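You operate a simulated robot arm through the tools that you are given. There is no shell and no other tool. Be economical: measure what you need, move in short steps, check, and stop when the job is done.

You are at the controls of a simulated two-armed robot. One attempt, no reset.

Task
Take the lid off the tin marked bands and lay it down on the top of the bench marked fittings.

The check looks at the end state, three seconds after you hand in, the way a careful person would. Anything else that was tipped, shoved, dropped, spilled or broken makes it a failure. Lids that push on must go on centred and level and be pressed home; caps that screw on are set level and turned clockwise until they are tight.

Robot
Two 6-joint arms with two-finger parallel grippers on one trunk, on a base that drives. Base frame: it is fixed to the floor where the robot stands at the start and does not move with it; the origin is under the middle of the robot, x ahead of it, y to its left, z up; the surface under the hand at the start is at about z = 0.8. Readings come in m, rad, newtons and seconds.
The left shoulder is at the start at [0.06, 0.187, 1.122], the right one opposite. With the tool pointing down near the work surface each hand reaches from about 0.22 to 0.62 m from the robot's upright axis, wherever it stands, measured 20 degrees to its own side. Payload 1.57 kg a hand.
The TCP of each hand is the grasp point between the finger pads, 0.03 m short of the fingertips. In the tool frame z runs along the fingers and y along their closing line. The gripper opens to 0.11 m. The fingers are 0.024 m wide and 0.012 m thick; the gripper's body (0.048 by 0.112 m) begins 0.078 m behind the TCP.
Orientation is told as [roll, pitch, yaw] about the base's x, y, z axes, in that order, counted from this pose: with the fingers straight down and closing along the base's y, the tool's x points along the base's -x, its y along +y and its z along -z.

Tools
- The arms move only by the tool arm_command. It takes "left_targets", "right_targets" or both (then of equal length, played together; a hand with none holds still); each is a list of rows, each a list of 3 entries, a list of its own where there are three numbers: the shift along the tool's x, y, z in m, then the turn, a rotation vector about the tool's x, y, z in rad, then the gripper command, from -1 (shut) to 1 (fully open), values between in proportion. In form: [[[dx, dy, dz], [ax, ay, az], fingers], ...]. A call has 1 to 20 rows; each row shifts and turns the commanded pose from where the row before left it, along the tool's axes as they then stand. Rows are played at 5 a second. More than 0.05 m and 0.15 rad between two rows, or a gripper value outside its range, and nothing of the call is played. A pose out of reach is approached as far as the arm can. The call stops where the force on the tool passes 40 N (or 10 N more than at its start, if that is more) or the arm is blocked; 0.2 s more then pass. The fingers move at their own pace (about 0.153 m/s each) and stop on an object; they squeeze with about 33 N. The grip force told is the motor's: it shows also when the fingers shut on nothing. Time passes only in rows, and 0.2 s behind the last, so rows that do not move let the fingers close. The reply holds the time, the measured pose of the TCP, the force on the tool along the base axes, the opening and the grip force, in the units named above and with some noise, with the torque about the TCP (base axes, N m) and any sound that the robot's microphone picked up.
- Cameras (640 x 400 px; columns grow to the right, rows downward): "scene" is now at [0.0086, -0.0267, 1.6574]; the picture's right is [-0.35, -0.94, 0.00], its down [-0.76, 0.29, -0.58] and it looks along [0.54, -0.20, -0.82] (base axes); focal length 287 px, centre (320, 200). "left" rides on the left gripper at [0.07, -0.016, -0.141] in its tool frame; the picture's right is [0.23, 0.97, 0.00], its down [-0.86, 0.20, -0.48] and it looks along [-0.47, 0.11, 0.88] (tool axes); focal length 222 px, centre (320, 200). "right" rides on the right gripper at [0.07, 0.016, -0.141] in its tool frame; the picture's right is [-0.23, 0.97, 0.00], its down [-0.86, -0.20, -0.48] and it looks along [-0.47, -0.11, 0.88] (tool axes); focal length 222 px, centre (320, 200). There is no depth. A picture from a camera that has moved, and an enlarged one, comes with that camera's place and axes in the base frame and with its lens.
- camera(camera): a new picture of that camera. The clock stands still meanwhile.
- move_column(by): slides the trunk up (or, below 0, down) by that many m; the arms and the scene camera ride with it, the base frame stays. It gives what a move gives, with no picture.
- base_move(legs): drives the robot by 1 to 6 legs, each [ahead, left, turn to the left] in m, m and rad, along the robot's own axes; the way and the turn of a leg run together, so that a leg with both is an arc; at most 1.5 m and 3.142 rad a leg. The arms and the cameras ride along, it lands a little off, and it stops where it bumps. It gives what a move gives.
- aim_head(pan, tilt): turns the head with the scene camera to pan (to the left, within 1.501 rad either way) and tilt (down, from -0.506 to 1.204), counted from straight ahead of the robot. It gives what a move gives.
- enlarge(camera, box): a new picture of the part [left, top, right, bottom] of that camera's present view, enlarged. The clock stands still meanwhile.
- finish_job(): hands the job in; it is judged then, once.

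Work in short steps. Places have to be worked out from the pictures, the camera data and where the tool is seen: move nearer, look again, correct. Check each grasp and each placing, and mend what went wrong. You have 120 turns and 108 pictures in all, those below and enlarged ones among them. Open the grippers and draw the arms clear of the work before you hand the job in, unless the task says otherwise; then end with one line.

The tools are called after ">>>" by a JSON object that holds its "api" and its "payload". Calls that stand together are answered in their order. arm_command: Moves the arms, as the interface text tells. Its arguments: {"type":"object","properties":{"left_targets":{"type":"array","items":{"type":"array"}},"right_targets":{"type":"array","items":{"type":"array"}}},"required":[]} The other tools are called the same way: move_column (by) slides the trunk up or down; base_move (legs) drives the base; aim_head (pan, tilt) turns the head that bears the scene camera; camera (camera) takes a picture; enlarge (camera, box) takes an enlarged picture of a part of a camera's view; finish_job () hands the job in.

At the start:

```text
t: 0.0
left_eef_pos: [0.4477, 0.0111, 1.081]
left_tcp_rot: [0.0, 0.002, -0.001]
left_wrist_force: [-0.8, 1.1, -0.2]
left_torque: [0.0, 0.02, -0.02]
left_width: 0.1101
left_gripper_force: 0.1
right_eef_pos: [0.3013, -0.3593, 1.1169]
right_tcp_rot: [0.0, -0.001, 0.001]
right_wrist_force: [0.4, -0.5, -0.6]
right_torque: [0.01, -0.02, -0.03]
right_width: 0.11
right_gripper_force: 0.0
trunk travel left (down, up): [-0.75, 0.24]
robot x, y, heading: [-0.0002, 0.0023, 0.003]
head pan, tilt: [-0.361, 0.953]
```

scene: 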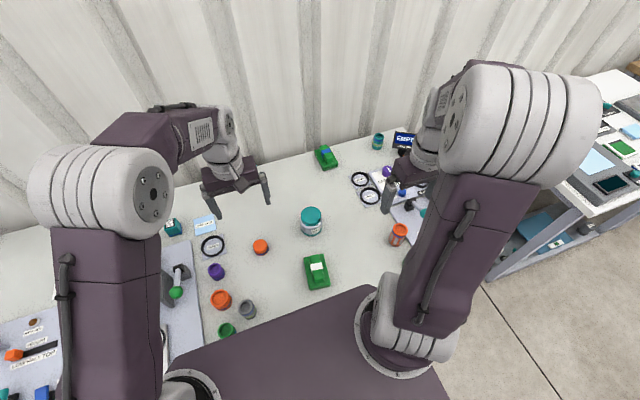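
right: 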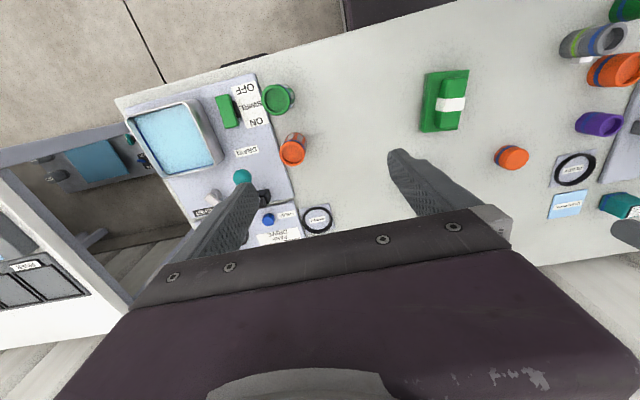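
left: 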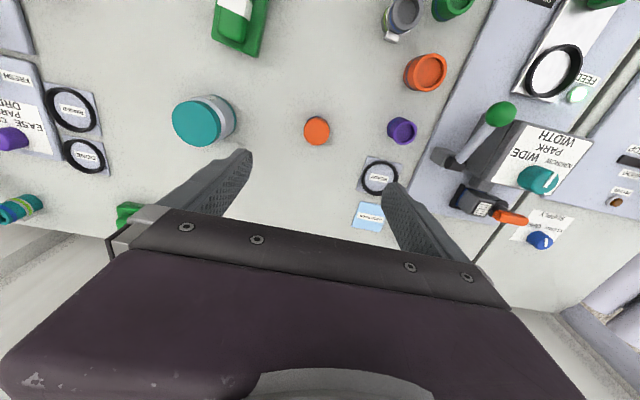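

The teal-lidded tin in the middle is a candidate. I enlarge it to read the label, and look around for the other bench.

>>> {"api": "enlarge", "payload": {"camera": "scene", "box": [270, 180, 350, 300]}}

>>> {"api": "enlarge", "payload": {"camera": "scene", "box": [340, 110, 440, 260]}}

>>> {"api": "enlarge", "payload": {"camera": "scene", "box": [480, 60, 640, 280]}}

>>> {"api": "enlarge", "payload": {"camera": "scene", "box": [150, 200, 290, 350]}}

```text
3.33 times, centred on (310, 240) of scene
camera zoom: at [0.0086, -0.0267, 1.6574], right [-0.35, -0.94, 0.0], down [-0.76, 0.29, -0.58], along [0.54, -0.2, -0.82], focal length 957 px, centre (353, 67)
```

zoom: 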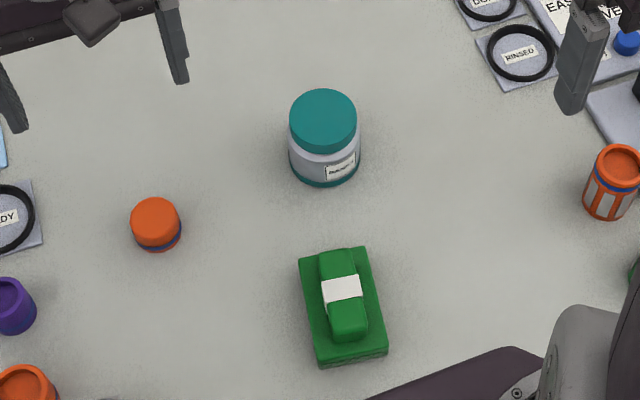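

```text
2.67 times, centred on (390, 185) of scene
camera zoom: at [0.0086, -0.0267, 1.6574], right [-0.35, -0.94, 0.0], down [-0.76, 0.29, -0.58], along [0.54, -0.2, -0.82], focal length 766 px, centre (133, 240)
```

zoom: 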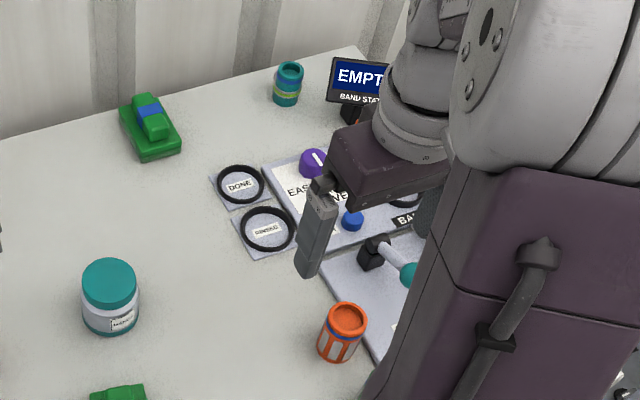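

```text
1.82 times, centred on (560, 170) of scene
camera zoom: at [0.0086, -0.0267, 1.6574], right [-0.35, -0.94, 0.0], down [-0.76, 0.29, -0.58], along [0.54, -0.2, -0.82], focal length 522 px, centre (-116, 254)
```

zoom: 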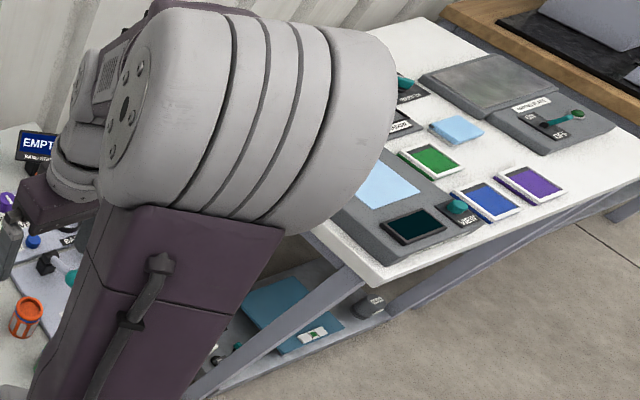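

```text
2.67 times, centred on (220, 275) of scene
camera zoom: at [0.0086, -0.0267, 1.6574], right [-0.35, -0.94, 0.0], down [-0.76, 0.29, -0.58], along [0.54, -0.2, -0.82], focal length 766 px, centre (587, 0)
```

zoom: 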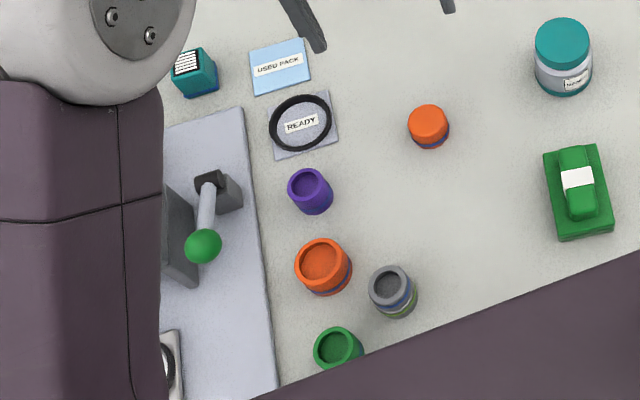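

Zooming tighter on the tin's label and turning the head to survey both sides.

>>> {"api": "enlarge", "payload": {"camera": "scene", "box": [298, 204, 326, 240]}}

>>> {"api": "aim_head", "payload": {"pan": -1.3, "tilt": 0.6}}

>>> {"api": "camera", "payload": {"camera": "scene"}}

>>> {"api": "aim_head", "payload": {"pan": 1.3, "tilt": 0.6}}

>>> {"api": "camera", "payload": {"camera": "scene"}}

```text
11.11 times, centred on (312, 222) of scene
camera zoom: at [0.0086, -0.0267, 1.6574], right [-0.35, -0.94, 0.0], down [-0.76, 0.29, -0.58], along [0.54, -0.2, -0.82], focal length 3191 px, centre (409, -44)
```

zoom: 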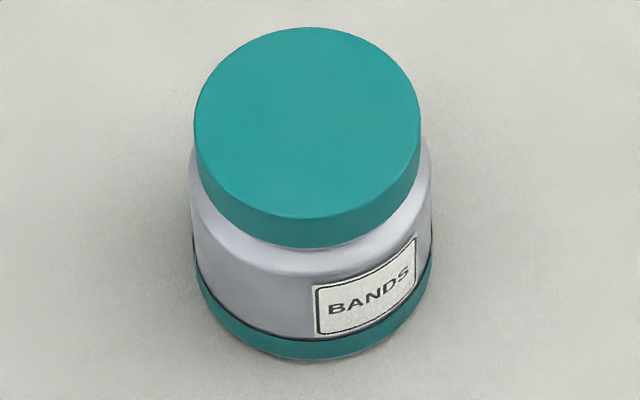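

```text
t: 1.2
left_eef_pos: [0.4476, 0.0116, 1.0822]
left_tcp_rot: [-0.001, 0.0, -0.001]
left_wrist_force: [0.4, -0.8, -0.3]
left_torque: [-0.04, -0.01, 0.01]
left_width: 0.11
left_gripper_force: 0.0
right_eef_pos: [0.3016, -0.3587, 1.1168]
right_tcp_rot: [0.0, -0.001, -0.001]
right_wrist_force: [0.4, 0.4, -0.4]
right_torque: [-0.01, 0.01, -0.01]
right_width: 0.1102
right_gripper_force: 0.0
trunk travel left (down, up): [-0.75, 0.24]
robot x, y, heading: [0.0018, -0.0018, -0.001]
head pan, tilt: [-1.3, 0.6]
```

```text
99 pictures are left
camera scene: at [-0.0356, -0.0862, 1.686], right [-0.96, -0.27, 0.0], down [-0.15, 0.54, -0.82], along [0.22, -0.79, -0.57], focal length 287 px, centre (320, 200)
```

scene: 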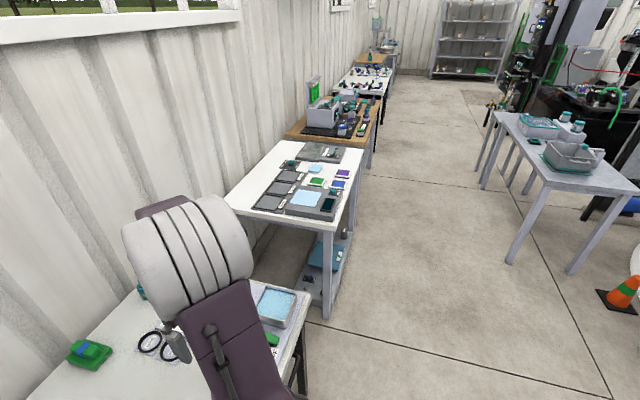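

```text
t: 3.6
left_eef_pos: [0.4478, 0.0119, 1.0811]
left_tcp_rot: [0.0, 0.001, -0.001]
left_wrist_force: [0.4, 0.0, -0.5]
left_torque: [-0.02, -0.01, 0.04]
left_width: 0.11
left_gripper_force: 0.1
right_eef_pos: [0.3021, -0.3582, 1.1173]
right_tcp_rot: [0.001, 0.0, -0.001]
right_wrist_force: [-1.4, 0.3, -0.7]
right_torque: [-0.01, 0.02, -0.01]
right_width: 0.1098
right_gripper_force: 0.1
trunk travel left (down, up): [-0.75, 0.24]
robot x, y, heading: [-0.0043, -0.0011, 0.003]
head pan, tilt: [1.3, 0.6]
```

```text
98 pictures are left
camera scene: at [-0.0356, 0.0841, 1.686], right [0.96, -0.27, 0.0], down [-0.15, -0.54, -0.83], along [0.22, 0.8, -0.56], focal length 287 px, centre (320, 200)
```

scene: 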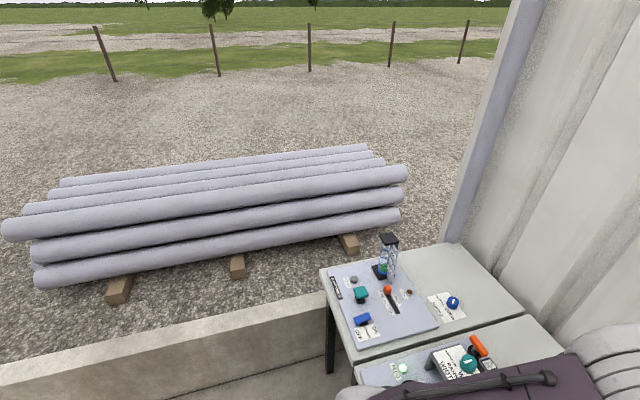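

The tin is BANDS. Now I look for the bench marked fittings to the right.

>>> {"api": "aim_head", "payload": {"pan": -1.5, "tilt": 0.3}}

>>> {"api": "camera", "payload": {"camera": "scene"}}

>>> {"api": "enlarge", "payload": {"camera": "scene", "box": [110, 60, 350, 210]}}

>>> {"api": "enlarge", "payload": {"camera": "scene", "box": [350, 110, 590, 260]}}

```text
t: 6.0
left_eef_pos: [0.4484, 0.0132, 1.0828]
left_tcp_rot: [0.0, 0.0, 0.002]
left_wrist_force: [0.2, 1.3, -0.3]
left_torque: [-0.01, -0.01, 0.0]
left_width: 0.1102
left_gripper_force: 0.1
right_eef_pos: [0.3009, -0.3578, 1.116]
right_tcp_rot: [0.0, 0.001, 0.0]
right_wrist_force: [0.2, 0.0, 0.4]
right_torque: [0.03, 0.0, 0.01]
right_width: 0.1099
right_gripper_force: 0.0
trunk travel left (down, up): [-0.75, 0.24]
robot x, y, heading: [-0.0015, 0.0002, 0.001]
head pan, tilt: [-1.499, 0.3]
```

```text
97 pictures are left
camera scene: at [-0.0526, -0.0942, 1.7135], right [-1.0, -0.07, 0.0], down [-0.02, 0.29, -0.96], along [0.07, -0.95, -0.3], focal length 287 px, centre (320, 200)
```

scene: 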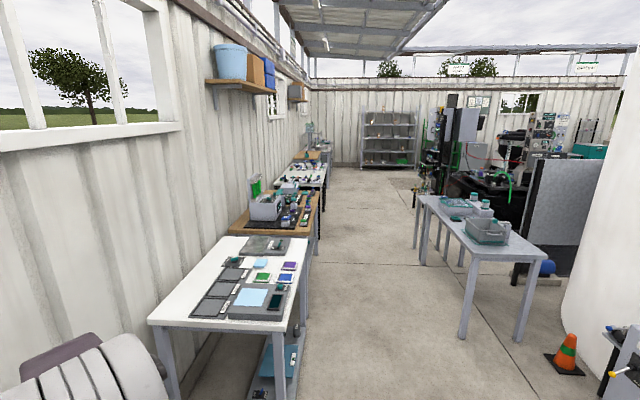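

```text
2.67 times, centred on (230, 135) of scene
camera zoom: at [-0.0526, -0.0942, 1.7135], right [-1.0, -0.07, 0.0], down [-0.02, 0.29, -0.96], along [0.07, -0.95, -0.3], focal length 766 px, centre (560, 373)
```

zoom: 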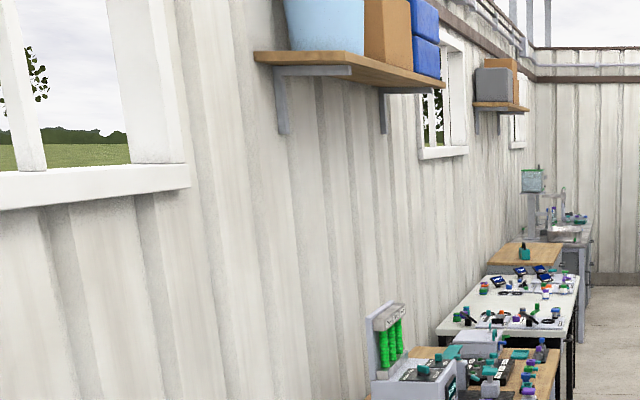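

```text
2.67 times, centred on (470, 185) of scene
camera zoom: at [-0.0526, -0.0942, 1.7135], right [-1.0, -0.07, 0.0], down [-0.02, 0.29, -0.96], along [0.07, -0.95, -0.3], focal length 766 px, centre (-80, 240)
```

zoom: 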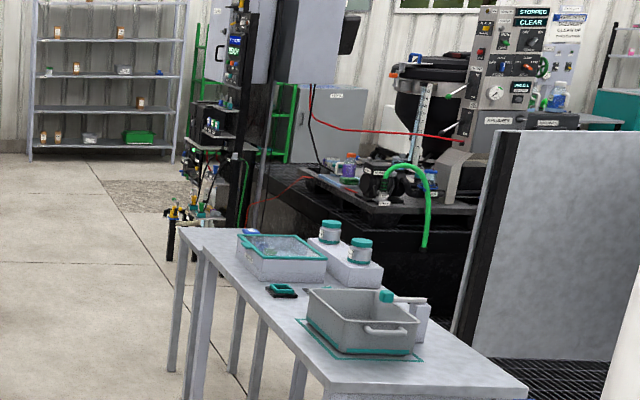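

No fittings sign visible yet; I'll find that while driving. First I bring the right hand above the tin (estimated at about [0.473, -0.167]; lid top ~0.885), moving the left hand aside.

>>> {"api": "aim_head", "payload": {"pan": -0.3, "tilt": 0.95}}

>>> {"api": "arm_command", "payload": {"left_targets": [[[0.02, 0.04, 0], [0, 0, 0], 1], [[0.02, 0.04, 0], [0, 0, 0], 1], [[0.02, 0.04, 0], [0, 0, 0], 1], [[0.02, 0.04, 0], [0, 0, 0], 1], [[0, 0, 0], [0, 0, 0], 1], [[0, 0, 0], [0, 0, 0], 1]], "right_targets": [[[-0.029, 0.032, 0.008], [0, 0, 0], 1], [[-0.029, 0.032, 0.008], [0, 0, 0], 1], [[-0.029, 0.032, 0.008], [0, 0, 0], 1], [[-0.029, 0.032, 0.008], [0, 0, 0], 1], [[-0.029, 0.032, 0.008], [0, 0, 0], 1], [[-0.027, 0.032, 0.007], [0, 0, 0], 1]]}}

>>> {"api": "camera", "payload": {"camera": "right"}}

>>> {"api": "camera", "payload": {"camera": "scene"}}

```text
t: 7.4
left_eef_pos: [0.4493, 0.0123, 1.0818]
left_tcp_rot: [0.0, 0.0, 0.0]
left_wrist_force: [-0.9, 0.7, 0.4]
left_torque: [0.03, -0.02, 0.05]
left_width: 0.1101
left_gripper_force: 0.1
right_eef_pos: [0.301, -0.3586, 1.1167]
right_tcp_rot: [0.0, -0.001, 0.002]
right_wrist_force: [0.1, 0.2, -0.4]
right_torque: [-0.01, -0.01, 0.01]
right_width: 0.1102
right_gripper_force: 0.0
trunk travel left (down, up): [-0.75, 0.24]
robot x, y, heading: [-0.005, -0.0017, 0.0]
head pan, tilt: [-0.3, 0.949]
```

```text
t: 8.8
left_eef_pos: [0.3697, 0.1699, 1.0796]
left_tcp_rot: [-0.001, 0.002, 0.0]
left_wrist_force: [-0.8, -0.6, -0.1]
left_torque: [-0.04, 0.02, -0.04]
left_width: 0.1099
left_gripper_force: 0.1
right_eef_pos: [0.476, -0.1636, 1.0693]
right_tcp_rot: [-0.001, 0.0, 0.0]
right_wrist_force: [-0.3, 0.7, -0.5]
right_torque: [0.0, 0.06, -0.01]
right_width: 0.11
right_gripper_force: 0.0
trunk travel left (down, up): [-0.75, 0.24]
robot x, y, heading: [-0.0046, 0.0015, 0.001]
head pan, tilt: [-0.3, 0.949]
```

```text
94 pictures are left
camera right: at [0.4065, -0.1486, 1.2099], right [0.23, 0.97, 0.0], down [0.86, -0.2, 0.48], along [0.47, -0.11, -0.88], focal length 222 px, centre (320, 200)
```

right: 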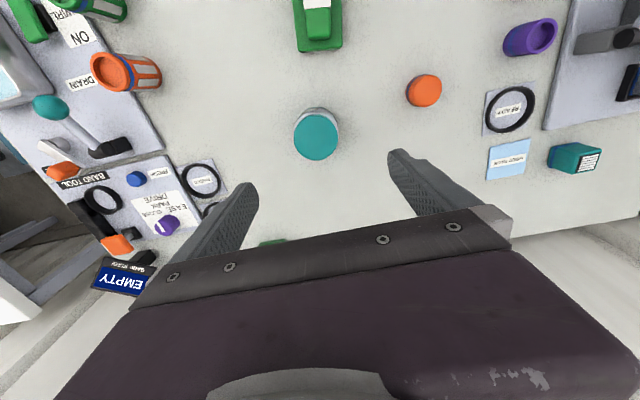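

```text
93 pictures are left
camera scene: at [0.0119, -0.0217, 1.6576], right [-0.3, -0.96, 0.0], down [-0.78, 0.24, -0.58], along [0.56, -0.17, -0.81], focal length 287 px, centre (320, 200)
```

scene: 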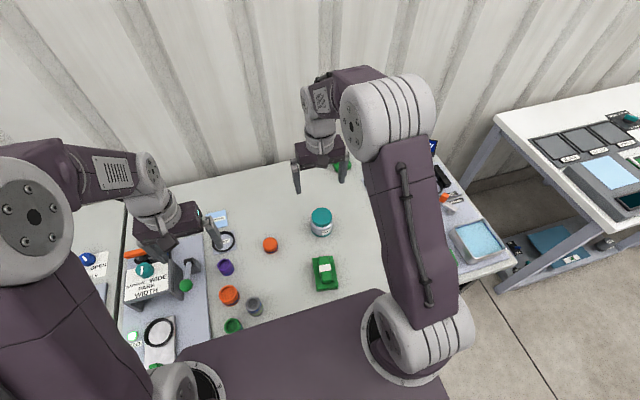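

Both views put the lid top near [0.482, -0.172, 0.87]. I descend to 0.96 above it and look again.

>>> {"api": "arm_command", "payload": {"right_targets": [[[-0.003, -0.004, 0.035], [0, 0, 0], 1], [[-0.003, -0.004, 0.035], [0, 0, 0], 1], [[0, 0, 0.035], [0, 0, 0], 1], [[0, 0, 0], [0, 0, 0], 1]]}}

>>> {"api": "camera", "payload": {"camera": "right"}}

>>> {"api": "enlarge", "payload": {"camera": "scene", "box": [270, 150, 370, 250]}}

```text
t: 9.8
left_eef_pos: [0.3684, 0.1698, 1.079]
left_tcp_rot: [0.0, 0.0, 0.0]
left_wrist_force: [-0.4, -0.3, -1.0]
left_torque: [-0.02, 0.0, -0.01]
left_width: 0.1101
left_gripper_force: 0.0
right_eef_pos: [0.4802, -0.1736, 0.9653]
right_tcp_rot: [-0.001, 0.0, 0.001]
right_wrist_force: [0.8, 0.2, -1.0]
right_torque: [0.01, -0.01, -0.02]
right_width: 0.1103
right_gripper_force: 0.1
trunk travel left (down, up): [-0.75, 0.24]
robot x, y, heading: [0.0027, 0.0003, 0.004]
head pan, tilt: [-0.3, 0.949]
```

```text
92 pictures are left
camera right: at [0.4112, -0.158, 1.1065], right [0.23, 0.97, 0.0], down [0.86, -0.2, 0.48], along [0.47, -0.11, -0.88], focal length 222 px, centre (320, 200)
```

right: 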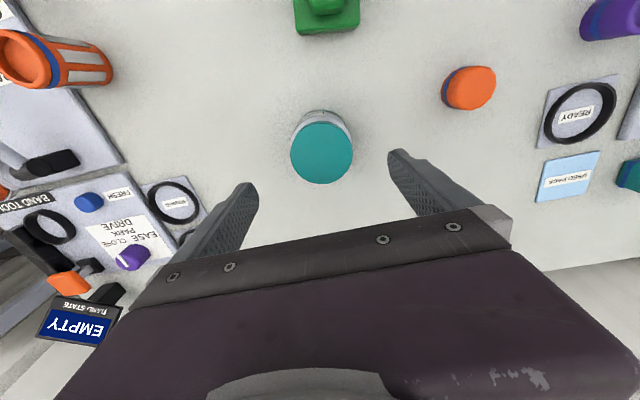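

```text
4.00 times, centred on (320, 200) of scene
camera zoom: at [0.0101, -0.0226, 1.6576], right [-0.3, -0.96, 0.0], down [-0.78, 0.24, -0.58], along [0.56, -0.17, -0.81], focal length 1149 px, centre (320, 200)
```

zoom: 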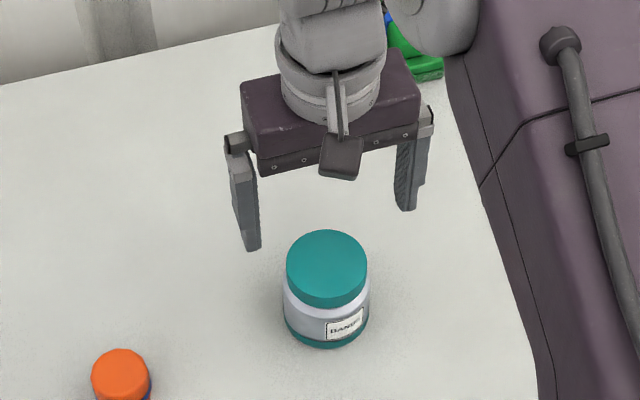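

Lid top ≈ [0.480, -0.173, ~0.88], hand is centred. I lower until the tips are about level with the lid top and check the height.

>>> {"api": "arm_command", "payload": {"right_targets": [[[0, 0, 0.025], [0, 0, 0], 1], [[0, 0, 0.025], [0, 0, 0], 1], [[0, 0, 0], [0, 0, 0], 1]]}}

>>> {"api": "camera", "payload": {"camera": "right"}}

>>> {"api": "enlarge", "payload": {"camera": "scene", "box": [290, 170, 350, 250]}}

```text
t: 10.6
left_eef_pos: [0.3669, 0.1703, 1.0794]
left_tcp_rot: [0.0, 0.001, 0.0]
left_wrist_force: [-0.4, -0.2, 0.5]
left_torque: [-0.01, 0.01, 0.02]
left_width: 0.11
left_gripper_force: 0.1
right_eef_pos: [0.4789, -0.1751, 0.9151]
right_tcp_rot: [0.0, 0.0, 0.001]
right_wrist_force: [0.0, 0.9, -0.4]
right_torque: [0.01, 0.0, 0.0]
right_width: 0.1097
right_gripper_force: 0.0
trunk travel left (down, up): [-0.75, 0.24]
robot x, y, heading: [0.0004, 0.001, -0.0]
head pan, tilt: [-0.3, 0.949]
```

```text
90 pictures are left
camera right: at [0.4101, -0.1586, 1.0566], right [0.23, 0.97, 0.0], down [0.85, -0.2, 0.48], along [0.47, -0.11, -0.88], focal length 222 px, centre (320, 200)
```

right: 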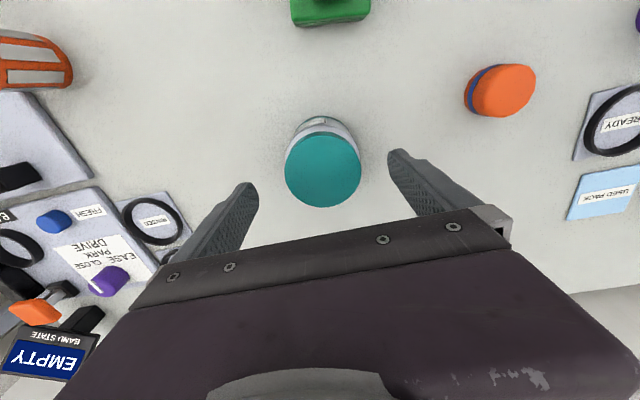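

```text
5.00 times, centred on (320, 210) of scene
camera zoom: at [0.0096, -0.0223, 1.6576], right [-0.3, -0.96, 0.0], down [-0.78, 0.24, -0.58], along [0.56, -0.17, -0.81], focal length 1436 px, centre (320, 150)
```

zoom: 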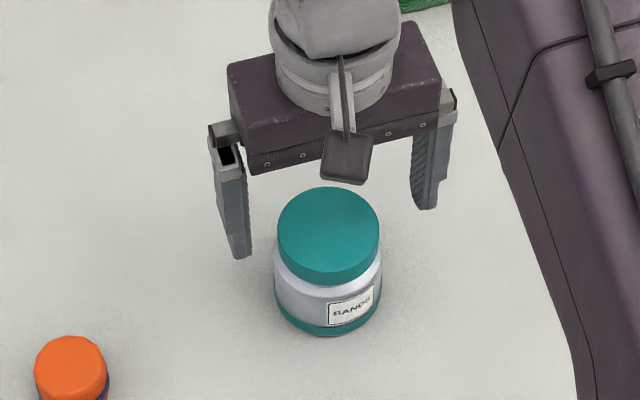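

Lid top works out to z ≈ 0.88, lid about 17 mm high. I go down 18 mm so the tips (≈0.867) overlap only the lid, then close.

>>> {"api": "arm_command", "payload": {"right_targets": [[[0, 0.002, 0.009], [0, 0, 0], 1], [[0, 0, 0.009], [0, 0, 0], 1], [[0, 0, 0], [0, 0, 0], 0.3], [[0, 0, 0], [0, 0, 0], -0.2], [[0, 0, 0], [0, 0, 0], -1], [[0, 0, 0], [0, 0, 0], -1]]}}

>>> {"api": "camera", "payload": {"camera": "right"}}

>>> {"api": "enlarge", "payload": {"camera": "scene", "box": [290, 170, 350, 250]}}

```text
t: 12.0
left_eef_pos: [0.3681, 0.1699, 1.0787]
left_tcp_rot: [0.0, -0.001, -0.001]
left_wrist_force: [0.1, -0.8, 0.4]
left_torque: [0.01, 0.02, 0.0]
left_width: 0.1101
left_gripper_force: 0.1
right_eef_pos: [0.4784, -0.1739, 0.8977]
right_tcp_rot: [0.001, 0.0, -0.001]
right_wrist_force: [0.5, 0.4, -0.5]
right_torque: [0.01, -0.06, 0.0]
right_width: 0.0693
right_gripper_force: 32.8
trunk travel left (down, up): [-0.75, 0.24]
robot x, y, heading: [-0.0002, -0.0022, 0.002]
head pan, tilt: [-0.3, 0.949]
```

```text
88 pictures are left
camera right: at [0.4104, -0.1572, 1.0377], right [0.23, 0.97, 0.0], down [0.86, -0.2, 0.48], along [0.47, -0.11, -0.88], focal length 222 px, centre (320, 200)
```

right: 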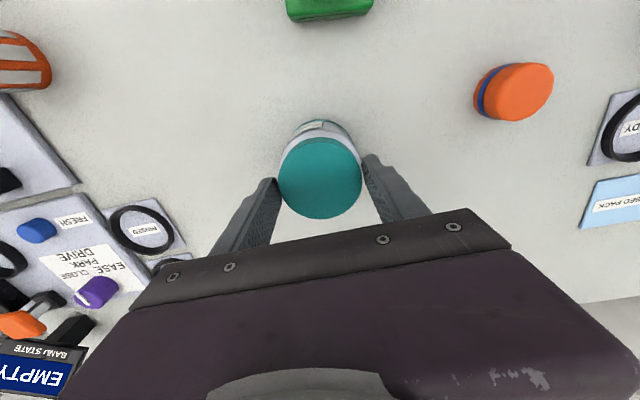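

```text
5.00 times, centred on (320, 210) of scene
camera zoom: at [0.0104, -0.0225, 1.6576], right [-0.3, -0.96, 0.0], down [-0.78, 0.24, -0.58], along [0.56, -0.17, -0.81], focal length 1436 px, centre (320, 150)
```

zoom: 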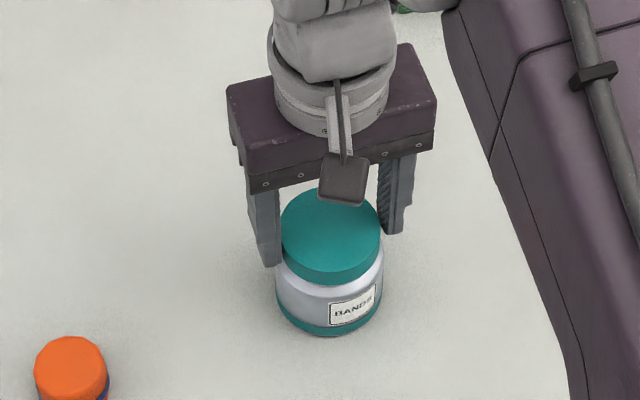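

Gripped at 69 mm on the lid. A tiny lift of 3 mm to see how the lid is held.

>>> {"api": "arm_command", "payload": {"right_targets": [[[0, 0, -0.0015], [0, 0, 0], -1], [[0, 0, -0.0015], [0, 0, 0], -1], [[0, 0, 0], [0, 0, 0], -1]]}}

>>> {"api": "enlarge", "payload": {"camera": "scene", "box": [290, 170, 350, 250]}}

```text
t: 12.8
left_eef_pos: [0.3691, 0.1709, 1.0789]
left_tcp_rot: [0.0, 0.0, 0.001]
left_wrist_force: [0.4, 0.7, -0.1]
left_torque: [-0.01, 0.0, 0.04]
left_width: 0.1099
left_gripper_force: 0.0
right_eef_pos: [0.48, -0.1729, 0.9001]
right_tcp_rot: [0.001, -0.001, -0.001]
right_wrist_force: [0.5, 0.7, -1.2]
right_torque: [0.01, 0.04, -0.02]
right_width: 0.0692
right_gripper_force: 32.8
trunk travel left (down, up): [-0.75, 0.24]
robot x, y, heading: [-0.0001, 0.004, -0.003]
head pan, tilt: [-0.3, 0.949]
```

```text
5.00 times, centred on (320, 210) of scene
camera zoom: at [0.0104, -0.0226, 1.6576], right [-0.3, -0.96, 0.0], down [-0.78, 0.24, -0.58], along [0.56, -0.17, -0.81], focal length 1436 px, centre (320, 150)
```

zoom: 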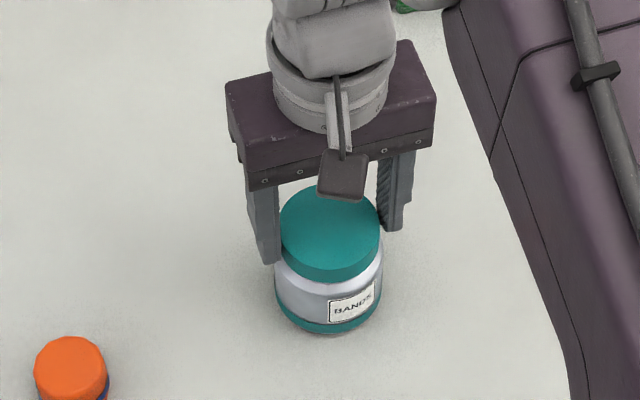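

Ambiguous: force barely changed and the tin may be rising with the lid. A further 6 mm will tell.

>>> {"api": "arm_command", "payload": {"right_targets": [[[0, 0, -0.003], [0, 0, 0], -1], [[0, 0, -0.003], [0, 0, 0], -1], [[0, 0, 0], [0, 0, 0], -1]]}}

>>> {"api": "enlarge", "payload": {"camera": "scene", "box": [290, 170, 350, 250]}}

```text
t: 13.6
left_eef_pos: [0.3681, 0.1707, 1.0798]
left_tcp_rot: [0.001, -0.001, 0.001]
left_wrist_force: [-0.7, 0.5, -0.2]
left_torque: [0.0, 0.01, 0.01]
left_width: 0.1098
left_gripper_force: 0.1
right_eef_pos: [0.4798, -0.173, 0.9063]
right_tcp_rot: [0.0, 0.0, 0.0]
right_wrist_force: [-1.0, 0.4, -0.8]
right_torque: [-0.03, -0.03, 0.02]
right_width: 0.069
right_gripper_force: 32.7
trunk travel left (down, up): [-0.75, 0.24]
robot x, y, heading: [-0.0005, -0.0015, -0.004]
head pan, tilt: [-0.3, 0.949]
```

```text
5.00 times, centred on (320, 210) of scene
camera zoom: at [0.0105, -0.0226, 1.6576], right [-0.3, -0.96, 0.0], down [-0.78, 0.24, -0.58], along [0.56, -0.17, -0.81], focal length 1436 px, centre (320, 150)
```

zoom: 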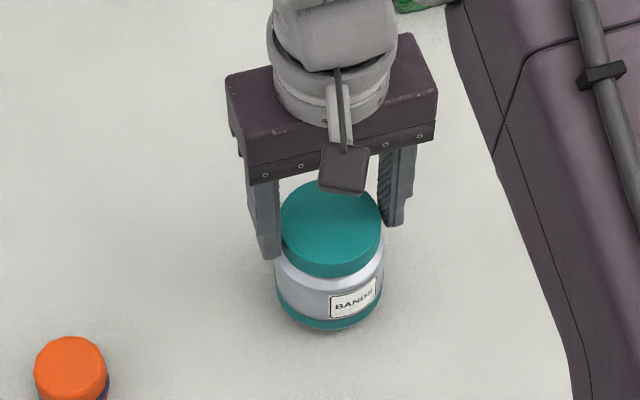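

The whole light tin rises, so I need the left hand to hold the body. I set it back down gently and begin turning the left hand (yaw 90°, then tilt to near horizontal) in free air.

>>> {"api": "arm_command", "payload": {"right_targets": [[[0, 0, 0.003], [0, 0, 0], -1], [[0, 0, 0.003], [0, 0, 0], -1], [[0, 0, 0.0025], [0, 0, 0], -1], [[0, 0, 0], [0, 0, 0], -1]]}}

>>> {"api": "arm_command", "payload": {"left_targets": [[[0, 0.02, 0], [0, 0, -0.14], 1], [[0, 0.02, 0], [0, 0, -0.14], 1], [[0, 0.02, 0], [0, 0, -0.14], 1], [[0, 0, 0], [0, 0, -0.14], 1], [[0, 0, 0], [0, 0, -0.14], 1], [[0, 0, 0], [0, 0, -0.14], 1], [[0, 0, 0], [0, 0, -0.14], 1], [[0, 0, 0], [0, 0, -0.14], 1], [[0, 0, 0], [0, 0, -0.14], 1], [[0, 0, 0], [0, 0, -0.14], 1], [[0, 0, 0], [0, 0, -0.14], 1], [[0, 0, 0], [0, 0, -0.03], 1], [[0, 0, 0], [0, 0, 0], 1]]}}

```text
t: 14.6
left_eef_pos: [0.3691, 0.1701, 1.079]
left_tcp_rot: [0.001, 0.001, 0.001]
left_wrist_force: [0.0, 0.3, 0.7]
left_torque: [0.04, 0.01, -0.03]
left_width: 0.11
left_gripper_force: 0.1
right_eef_pos: [0.4797, -0.1737, 0.8966]
right_tcp_rot: [-0.001, 0.001, 0.0]
right_wrist_force: [-0.1, -0.8, -1.8]
right_torque: [-0.05, -0.02, -0.03]
right_width: 0.0688
right_gripper_force: 32.8
trunk travel left (down, up): [-0.75, 0.24]
robot x, y, heading: [0.0045, 0.0001, 0.004]
head pan, tilt: [-0.3, 0.949]
```

```text
t: 17.4
left_eef_pos: [0.3602, 0.2302, 1.0806]
left_tcp_rot: [0.001, -0.001, 1.572]
left_wrist_force: [0.3, 0.6, 0.8]
left_torque: [0.0, 0.0, 0.01]
left_width: 0.11
left_gripper_force: 0.2
right_eef_pos: [0.4787, -0.173, 0.8974]
right_tcp_rot: [-0.001, 0.001, -0.001]
right_wrist_force: [0.5, 0.8, -1.3]
right_torque: [0.02, 0.03, 0.01]
right_width: 0.069
right_gripper_force: 32.9
trunk travel left (down, up): [-0.75, 0.24]
robot x, y, heading: [-0.0015, -0.0031, 0.004]
head pan, tilt: [-0.3, 0.949]
```

Yaw is right. Now tilt about tool y by 60°, checking the sign.

>>> {"api": "arm_command", "payload": {"left_targets": [[[0, 0, 0], [0, 0.14, 0], 1], [[0, 0, 0], [0, 0.14, 0], 1], [[0, 0, 0], [0, 0.14, 0], 1], [[0, 0, 0], [0, 0.14, 0], 1], [[0, 0, 0], [0, 0.14, 0], 1], [[0, 0, 0], [0, 0.14, 0], 1], [[0, 0, 0], [0, 0.14, 0], 1], [[0, 0, 0], [0, 0.07, 0], 1], [[0, 0, 0], [0, 0, 0], 1]]}}

>>> {"api": "aim_head", "payload": {"pan": 0, "tilt": 0.95}}

>>> {"api": "camera", "payload": {"camera": "scene"}}

>>> {"api": "camera", "payload": {"camera": "left"}}

```text
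t: 19.4
left_eef_pos: [0.3604, 0.23, 1.0819]
left_tcp_rot: [-0.002, 1.051, 1.57]
left_wrist_force: [0.9, 1.0, -0.3]
left_torque: [-0.02, 0.01, -0.01]
left_width: 0.1099
left_gripper_force: 0.1
right_eef_pos: [0.48, -0.174, 0.8966]
right_tcp_rot: [-0.003, 0.0, -0.001]
right_wrist_force: [-0.3, -1.2, -1.2]
right_torque: [0.02, -0.02, -0.02]
right_width: 0.0686
right_gripper_force: 33.3
trunk travel left (down, up): [-0.75, 0.24]
robot x, y, heading: [-0.0033, 0.0004, -0.0]
head pan, tilt: [-0.3, 0.949]
```

```text
t: 20.2
left_eef_pos: [0.3603, 0.2313, 1.0815]
left_tcp_rot: [-0.001, 1.051, 1.569]
left_wrist_force: [0.5, -0.3, 0.5]
left_torque: [-0.02, 0.0, -0.02]
left_width: 0.11
left_gripper_force: 0.0
right_eef_pos: [0.4798, -0.1718, 0.8986]
right_tcp_rot: [0.001, 0.0, 0.0]
right_wrist_force: [0.7, 0.6, -0.9]
right_torque: [0.01, 0.04, 0.01]
right_width: 0.069
right_gripper_force: 33.0
trunk travel left (down, up): [-0.75, 0.24]
robot x, y, heading: [-0.0036, 0.0003, 0.0]
head pan, tilt: [0.0, 0.949]
```

```text
84 pictures are left
camera scene: at [0.0137, -0.001, 1.6576], right [0.0, -1.0, 0.0], down [-0.81, 0.0, -0.58], along [0.58, 0.0, -0.81], focal length 287 px, centre (320, 200)
```

scene: 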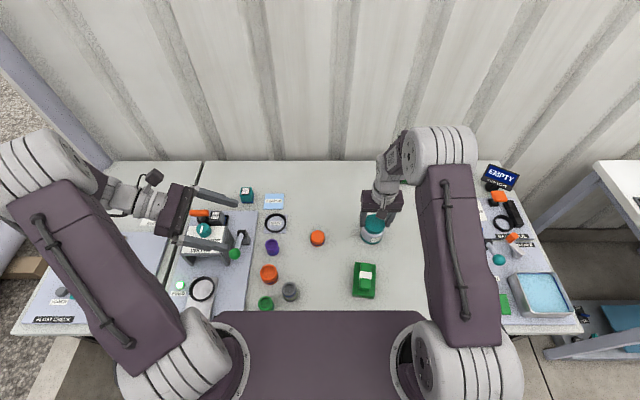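

```text
83 pictures are left
camera left: at [0.3767, 0.3182, 1.2135], right [-0.97, -0.11, 0.2], down [-0.2, 0.84, -0.5], along [-0.11, -0.53, -0.84], focal length 222 px, centre (320, 200)
```

left: 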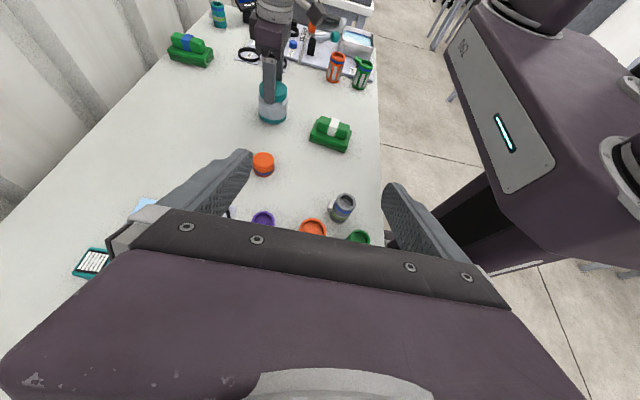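

Orientation is as wanted, camera on top. I move to a pre-approach point 16 cm back from the tin body along the tool axis.

>>> {"api": "arm_command", "payload": {"left_targets": [[[-0.0018, -0.017, 0.0424], [0, 0, 0], 1], [[-0.0018, -0.017, 0.0424], [0, 0, 0], 1], [[-0.0018, -0.017, 0.0424], [0, 0, 0], 1], [[-0.0018, -0.017, 0.0424], [0, 0, 0], 1], [[-0.0018, -0.017, 0.0424], [0, 0, 0], 1], [[-0.0018, -0.017, 0.0424], [0, 0, 0], 1], [[-0.0018, -0.017, 0.0424], [0, 0, 0], 1], [[0, 0, 0], [0, 0, 0], 1]]}}

>>> {"api": "camera", "payload": {"camera": "scene"}}

>>> {"api": "camera", "payload": {"camera": "left"}}

```text
t: 22.0
left_eef_pos: [0.48, -0.0195, 0.9219]
left_tcp_rot: [0.001, 1.05, 1.57]
left_wrist_force: [-1.2, -0.6, 1.1]
left_torque: [0.04, 0.0, 0.01]
left_width: 0.1099
left_gripper_force: 0.0
right_eef_pos: [0.4792, -0.1727, 0.8973]
right_tcp_rot: [0.0, 0.0, 0.0]
right_wrist_force: [0.5, -0.4, -0.7]
right_torque: [-0.05, 0.04, 0.01]
right_width: 0.0685
right_gripper_force: 32.8
trunk travel left (down, up): [-0.75, 0.24]
robot x, y, heading: [0.0007, 0.0006, -0.003]
head pan, tilt: [0.0, 0.949]
```

```text
82 pictures are left
camera scene: at [0.0131, -0.0002, 1.6576], right [0.0, -1.0, 0.0], down [-0.81, 0.0, -0.58], along [0.58, 0.0, -0.81], focal length 287 px, centre (320, 200)
```

scene: 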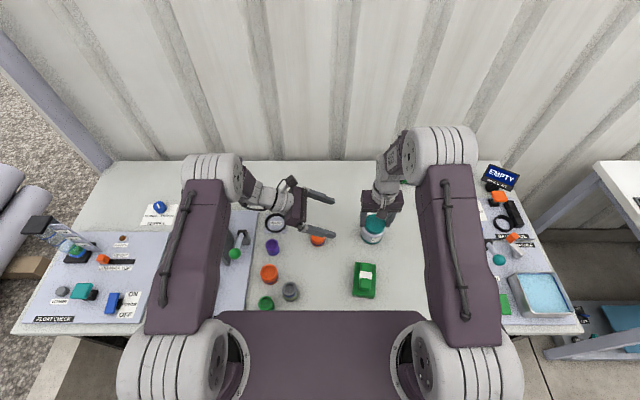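

```text
81 pictures are left
camera left: at [0.4951, 0.0693, 1.0555], right [-0.97, -0.11, 0.2], down [-0.2, 0.84, -0.5], along [-0.11, -0.53, -0.84], focal length 222 px, centre (320, 200)
```

left: 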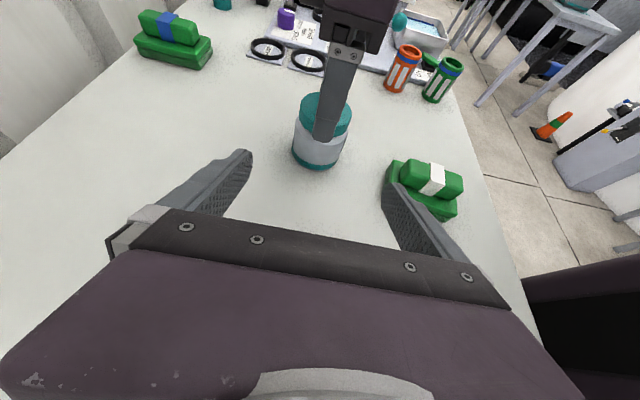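

Lined up well. I advance 9 cm along the tool axis and look.

>>> {"api": "arm_command", "payload": {"left_targets": [[[0, 0, 0.03], [0, 0, 0], 1], [[0, 0, 0.03], [0, 0, 0], 1], [[0, 0, 0.03], [0, 0, 0], 1], [[0, 0, 0], [0, 0, 0], 1]]}}

>>> {"api": "enlarge", "payload": {"camera": "scene", "box": [260, 160, 420, 260]}}

>>> {"api": "camera", "payload": {"camera": "left"}}

>>> {"api": "camera", "payload": {"camera": "right"}}

```text
t: 23.0
left_eef_pos: [0.4788, -0.0972, 0.8777]
left_tcp_rot: [0.001, 1.05, 1.568]
left_wrist_force: [-0.4, 0.9, 0.0]
left_torque: [0.0, 0.0, 0.01]
left_width: 0.1102
left_gripper_force: 0.0
right_eef_pos: [0.4796, -0.1733, 0.8971]
right_tcp_rot: [-0.001, 0.001, 0.001]
right_wrist_force: [-0.3, 0.3, -1.3]
right_torque: [-0.04, -0.02, -0.01]
right_width: 0.0684
right_gripper_force: 33.2
trunk travel left (down, up): [-0.75, 0.24]
robot x, y, heading: [-0.0019, 0.0024, -0.003]
head pan, tilt: [0.0, 0.949]
```

```text
4.00 times, centred on (340, 210) of scene
camera zoom: at [0.0136, -0.0007, 1.6576], right [0.0, -1.0, 0.0], down [-0.81, 0.0, -0.58], along [0.58, 0.0, -0.81], focal length 1149 px, centre (240, 160)
```

zoom: 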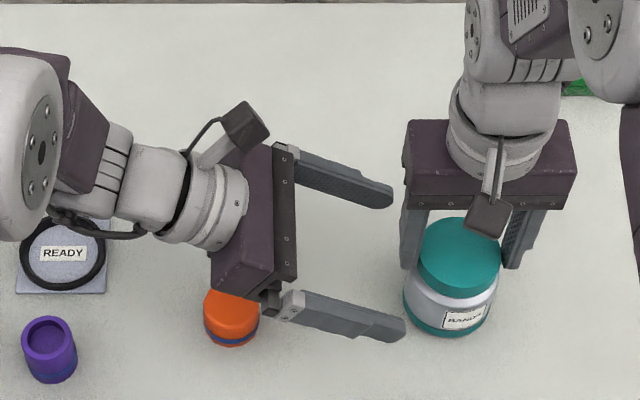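

```text
79 pictures are left
camera left: at [0.4952, -0.0099, 1.0109], right [-0.97, -0.11, 0.2], down [-0.2, 0.84, -0.5], along [-0.11, -0.53, -0.84], focal length 222 px, centre (320, 200)
```

left: 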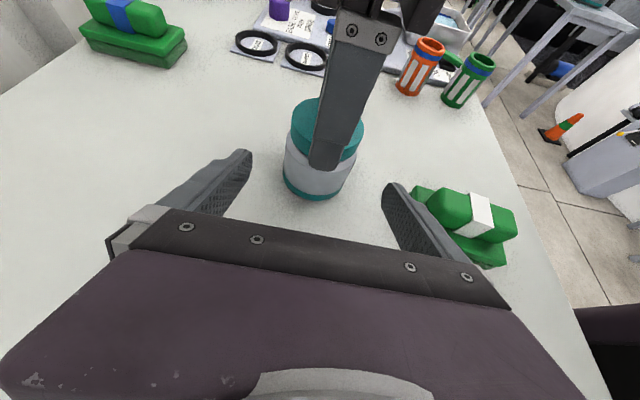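

```text
78 pictures are left
camera right: at [0.4107, -0.1564, 1.0382], right [0.23, 0.97, 0.0], down [0.86, -0.2, 0.48], along [0.47, -0.11, -0.88], focal length 222 px, centre (320, 200)
```

right: 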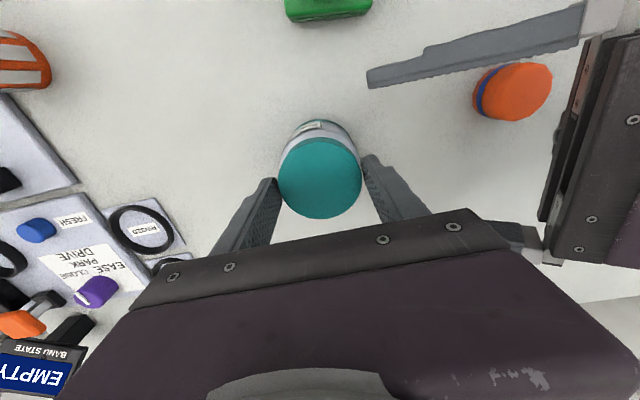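

Clear of the orange jar and right finger. I advance the remaining 7.2 cm.

>>> {"api": "arm_command", "payload": {"left_targets": [[[0, 0, 0.024], [0, 0, 0], 1], [[0, 0, 0.024], [0, 0, 0], 1], [[0, 0, 0.024], [0, 0, 0], 1], [[0, 0, 0], [0, 0, 0], 1]]}}

>>> {"api": "enlarge", "payload": {"camera": "scene", "box": [260, 160, 420, 260]}}

>>> {"api": "camera", "payload": {"camera": "left"}}

>>> {"api": "camera", "payload": {"camera": "right"}}

```text
t: 24.0
left_eef_pos: [0.4806, -0.1616, 0.8431]
left_tcp_rot: [0.001, 1.051, 1.57]
left_wrist_force: [0.0, -0.8, 0.6]
left_torque: [-0.03, 0.0, 0.02]
left_width: 0.1099
left_gripper_force: 0.1
right_eef_pos: [0.4803, -0.173, 0.8979]
right_tcp_rot: [0.0, -0.001, 0.001]
right_wrist_force: [-0.5, -0.9, -0.7]
right_torque: [-0.02, -0.03, -0.03]
right_width: 0.0688
right_gripper_force: 33.1
trunk travel left (down, up): [-0.75, 0.24]
robot x, y, heading: [0.0016, -0.0005, -0.0]
head pan, tilt: [0.0, 0.949]
```

```text
4.00 times, centred on (340, 210) of scene
camera zoom: at [0.0137, -0.0009, 1.6576], right [0.0, -1.0, 0.0], down [-0.81, 0.0, -0.58], along [0.58, 0.0, -0.81], focal length 1149 px, centre (240, 160)
```

zoom: 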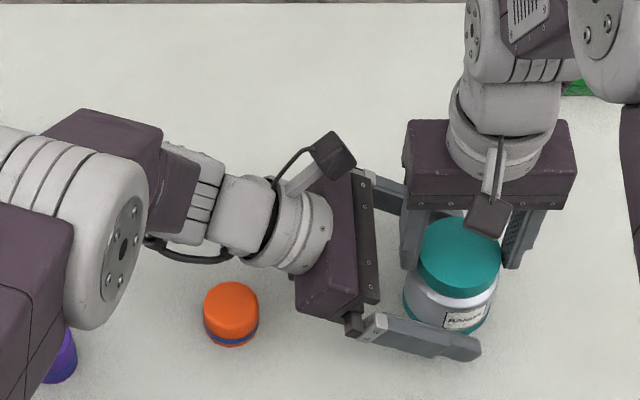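

```text
76 pictures are left
camera left: at [0.4961, -0.0735, 0.9753], right [-0.97, -0.11, 0.2], down [-0.2, 0.84, -0.5], along [-0.11, -0.53, -0.84], focal length 222 px, centre (320, 200)
```

left: 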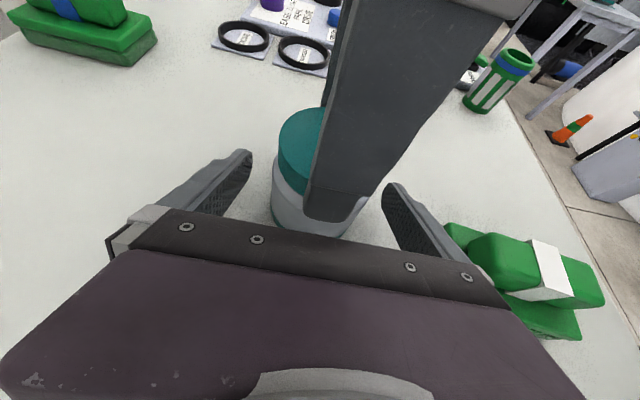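

```text
75 pictures are left
camera right: at [0.4107, -0.1566, 1.0382], right [0.23, 0.97, 0.0], down [0.86, -0.2, 0.48], along [0.47, -0.11, -0.88], focal length 222 px, centre (320, 200)
```

right: 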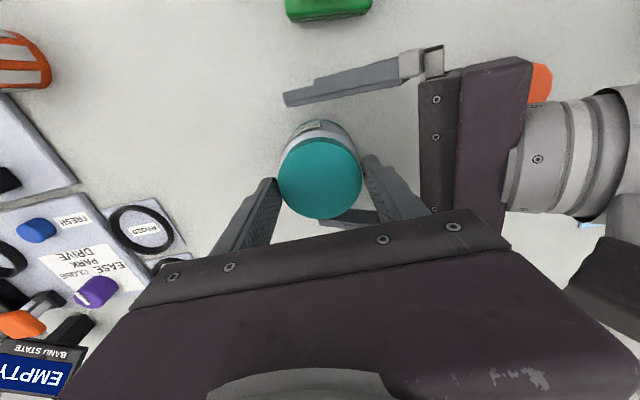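

Fingers straddle the body past its axis. Close the left gripper in steps.

>>> {"api": "arm_command", "payload": {"left_targets": [[[0, 0, 0], [0, 0, 0], 0.45], [[0, 0, 0], [0, 0, 0], 0.35], [[0, 0, 0], [0, 0, 0], 0.25], [[0, 0, 0], [0, 0, 0], -1], [[0, 0, 0], [0, 0, 0], -1], [[0, 0, 0], [0, 0, 0], -1]]}}

>>> {"api": "enlarge", "payload": {"camera": "scene", "box": [260, 160, 420, 260]}}

>>> {"api": "camera", "payload": {"camera": "left"}}

```text
t: 25.4
left_eef_pos: [0.4794, -0.1614, 0.8432]
left_tcp_rot: [0.001, 1.052, 1.568]
left_wrist_force: [1.2, -1.0, -0.5]
left_torque: [0.04, 0.11, 0.02]
left_width: 0.0714
left_gripper_force: 32.6
right_eef_pos: [0.4802, -0.1724, 0.8975]
right_tcp_rot: [0.001, -0.002, 0.0]
right_wrist_force: [-1.0, -0.2, -1.0]
right_torque: [0.07, 0.01, 0.04]
right_width: 0.0685
right_gripper_force: 33.1
trunk travel left (down, up): [-0.75, 0.24]
robot x, y, heading: [-0.0007, 0.0031, 0.002]
head pan, tilt: [0.0, 0.949]
```

```text
4.00 times, centred on (340, 210) of scene
camera zoom: at [0.0137, -0.0011, 1.6576], right [0.0, -1.0, 0.0], down [-0.81, 0.0, -0.58], along [0.58, 0.0, -0.81], focal length 1149 px, centre (240, 160)
```

zoom: 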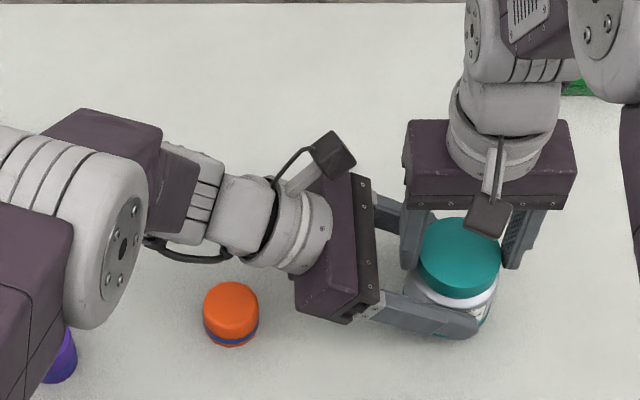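

```text
73 pictures are left
camera left: at [0.4962, -0.0734, 0.9755], right [-0.97, -0.11, 0.2], down [-0.2, 0.84, -0.5], along [-0.11, -0.53, -0.84], focal length 222 px, centre (320, 200)
```

left: 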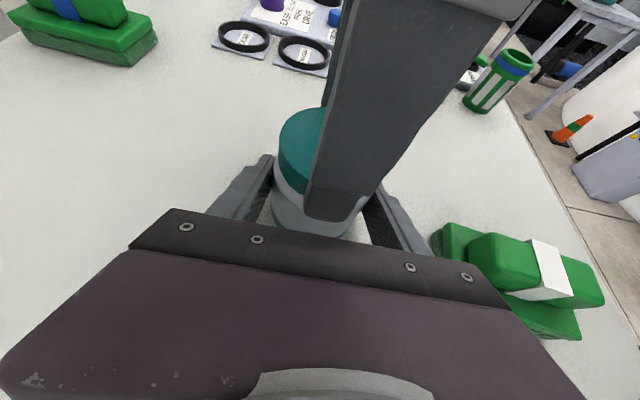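

Both hands hold: body 71 mm, lid 69 mm. Now pull the lid up in small steps while the left holds.

>>> {"api": "arm_command", "payload": {"right_targets": [[[0, 0, -0.002], [0, 0, 0], -1], [[0, 0, -0.002], [0, 0, 0], -1], [[0, 0, -0.002], [0, 0, 0], -1], [[0, 0, 0], [0, 0, 0], -1]]}}

>>> {"api": "enlarge", "payload": {"camera": "scene", "box": [330, 190, 410, 250]}}

```text
t: 26.4
left_eef_pos: [0.4806, -0.1623, 0.8432]
left_tcp_rot: [-0.001, 1.052, 1.566]
left_wrist_force: [-4.4, -0.4, 24.1]
left_torque: [-0.1, -0.1, -0.26]
left_width: 0.0706
left_gripper_force: 33.4
right_eef_pos: [0.4791, -0.1722, 0.9032]
right_tcp_rot: [-0.002, 0.001, 0.0]
right_wrist_force: [4.5, -0.1, -25.5]
right_torque: [-0.08, -0.09, 0.21]
right_width: 0.0682
right_gripper_force: 32.9
trunk travel left (down, up): [-0.75, 0.24]
robot x, y, heading: [0.0013, 0.0012, -0.003]
head pan, tilt: [0.0, 0.949]
```

```text
6.67 times, centred on (370, 220) of scene
camera zoom: at [0.0137, -0.0011, 1.6576], right [0.0, -1.0, 0.0], down [-0.81, 0.0, -0.58], along [0.58, 0.0, -0.81], focal length 1914 px, centre (-13, 67)
```

zoom: 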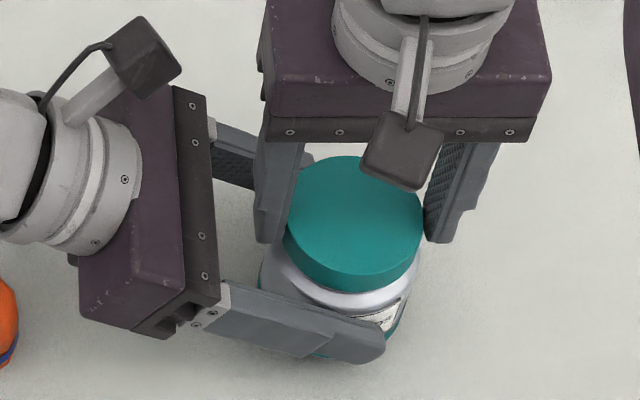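

25 N of pull and the lid hasn't clearly parted. I check for slipping with the right camera while pulling another 2 mm.

>>> {"api": "arm_command", "payload": {"right_targets": [[[0, 0, -0.001], [0, 0, 0], -1], [[0, 0, -0.001], [0, 0, 0], -1], [[0, 0, 0], [0, 0, 0], -1]]}}

>>> {"api": "camera", "payload": {"camera": "right"}}

>>> {"api": "enlarge", "payload": {"camera": "left", "box": [230, 80, 430, 240]}}

```text
t: 27.2
left_eef_pos: [0.4789, -0.1625, 0.8437]
left_tcp_rot: [0.001, 1.05, 1.572]
left_wrist_force: [5.9, -8.5, 15.1]
left_torque: [0.08, 0.15, -0.26]
left_width: 0.0699
left_gripper_force: 33.3
right_eef_pos: [0.4778, -0.1734, 0.9058]
right_tcp_rot: [0.0, 0.003, 0.002]
right_wrist_force: [-5.2, 7.2, -15.9]
right_torque: [0.32, 0.29, 0.33]
right_width: 0.067
right_gripper_force: 33.3
trunk travel left (down, up): [-0.75, 0.24]
robot x, y, heading: [0.0018, -0.0044, -0.003]
head pan, tilt: [0.0, 0.949]
```

```text
71 pictures are left
camera right: at [0.4103, -0.1566, 1.0467], right [0.23, 0.97, 0.0], down [0.86, -0.2, 0.48], along [0.46, -0.11, -0.88], focal length 222 px, centre (320, 200)
```

right: 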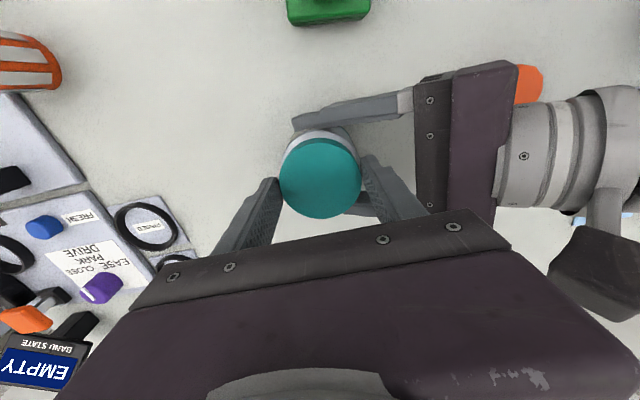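

```text
2.50 times, centred on (330, 160) of left
camera zoom: at [0.4964, -0.0734, 0.9755], right [-0.97, -0.11, 0.2], down [-0.2, 0.84, -0.5], along [-0.11, -0.53, -0.84], focal length 555 px, centre (295, 300)
```

zoom: 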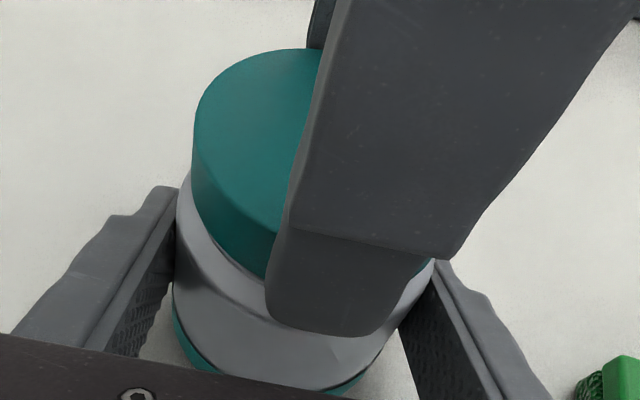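

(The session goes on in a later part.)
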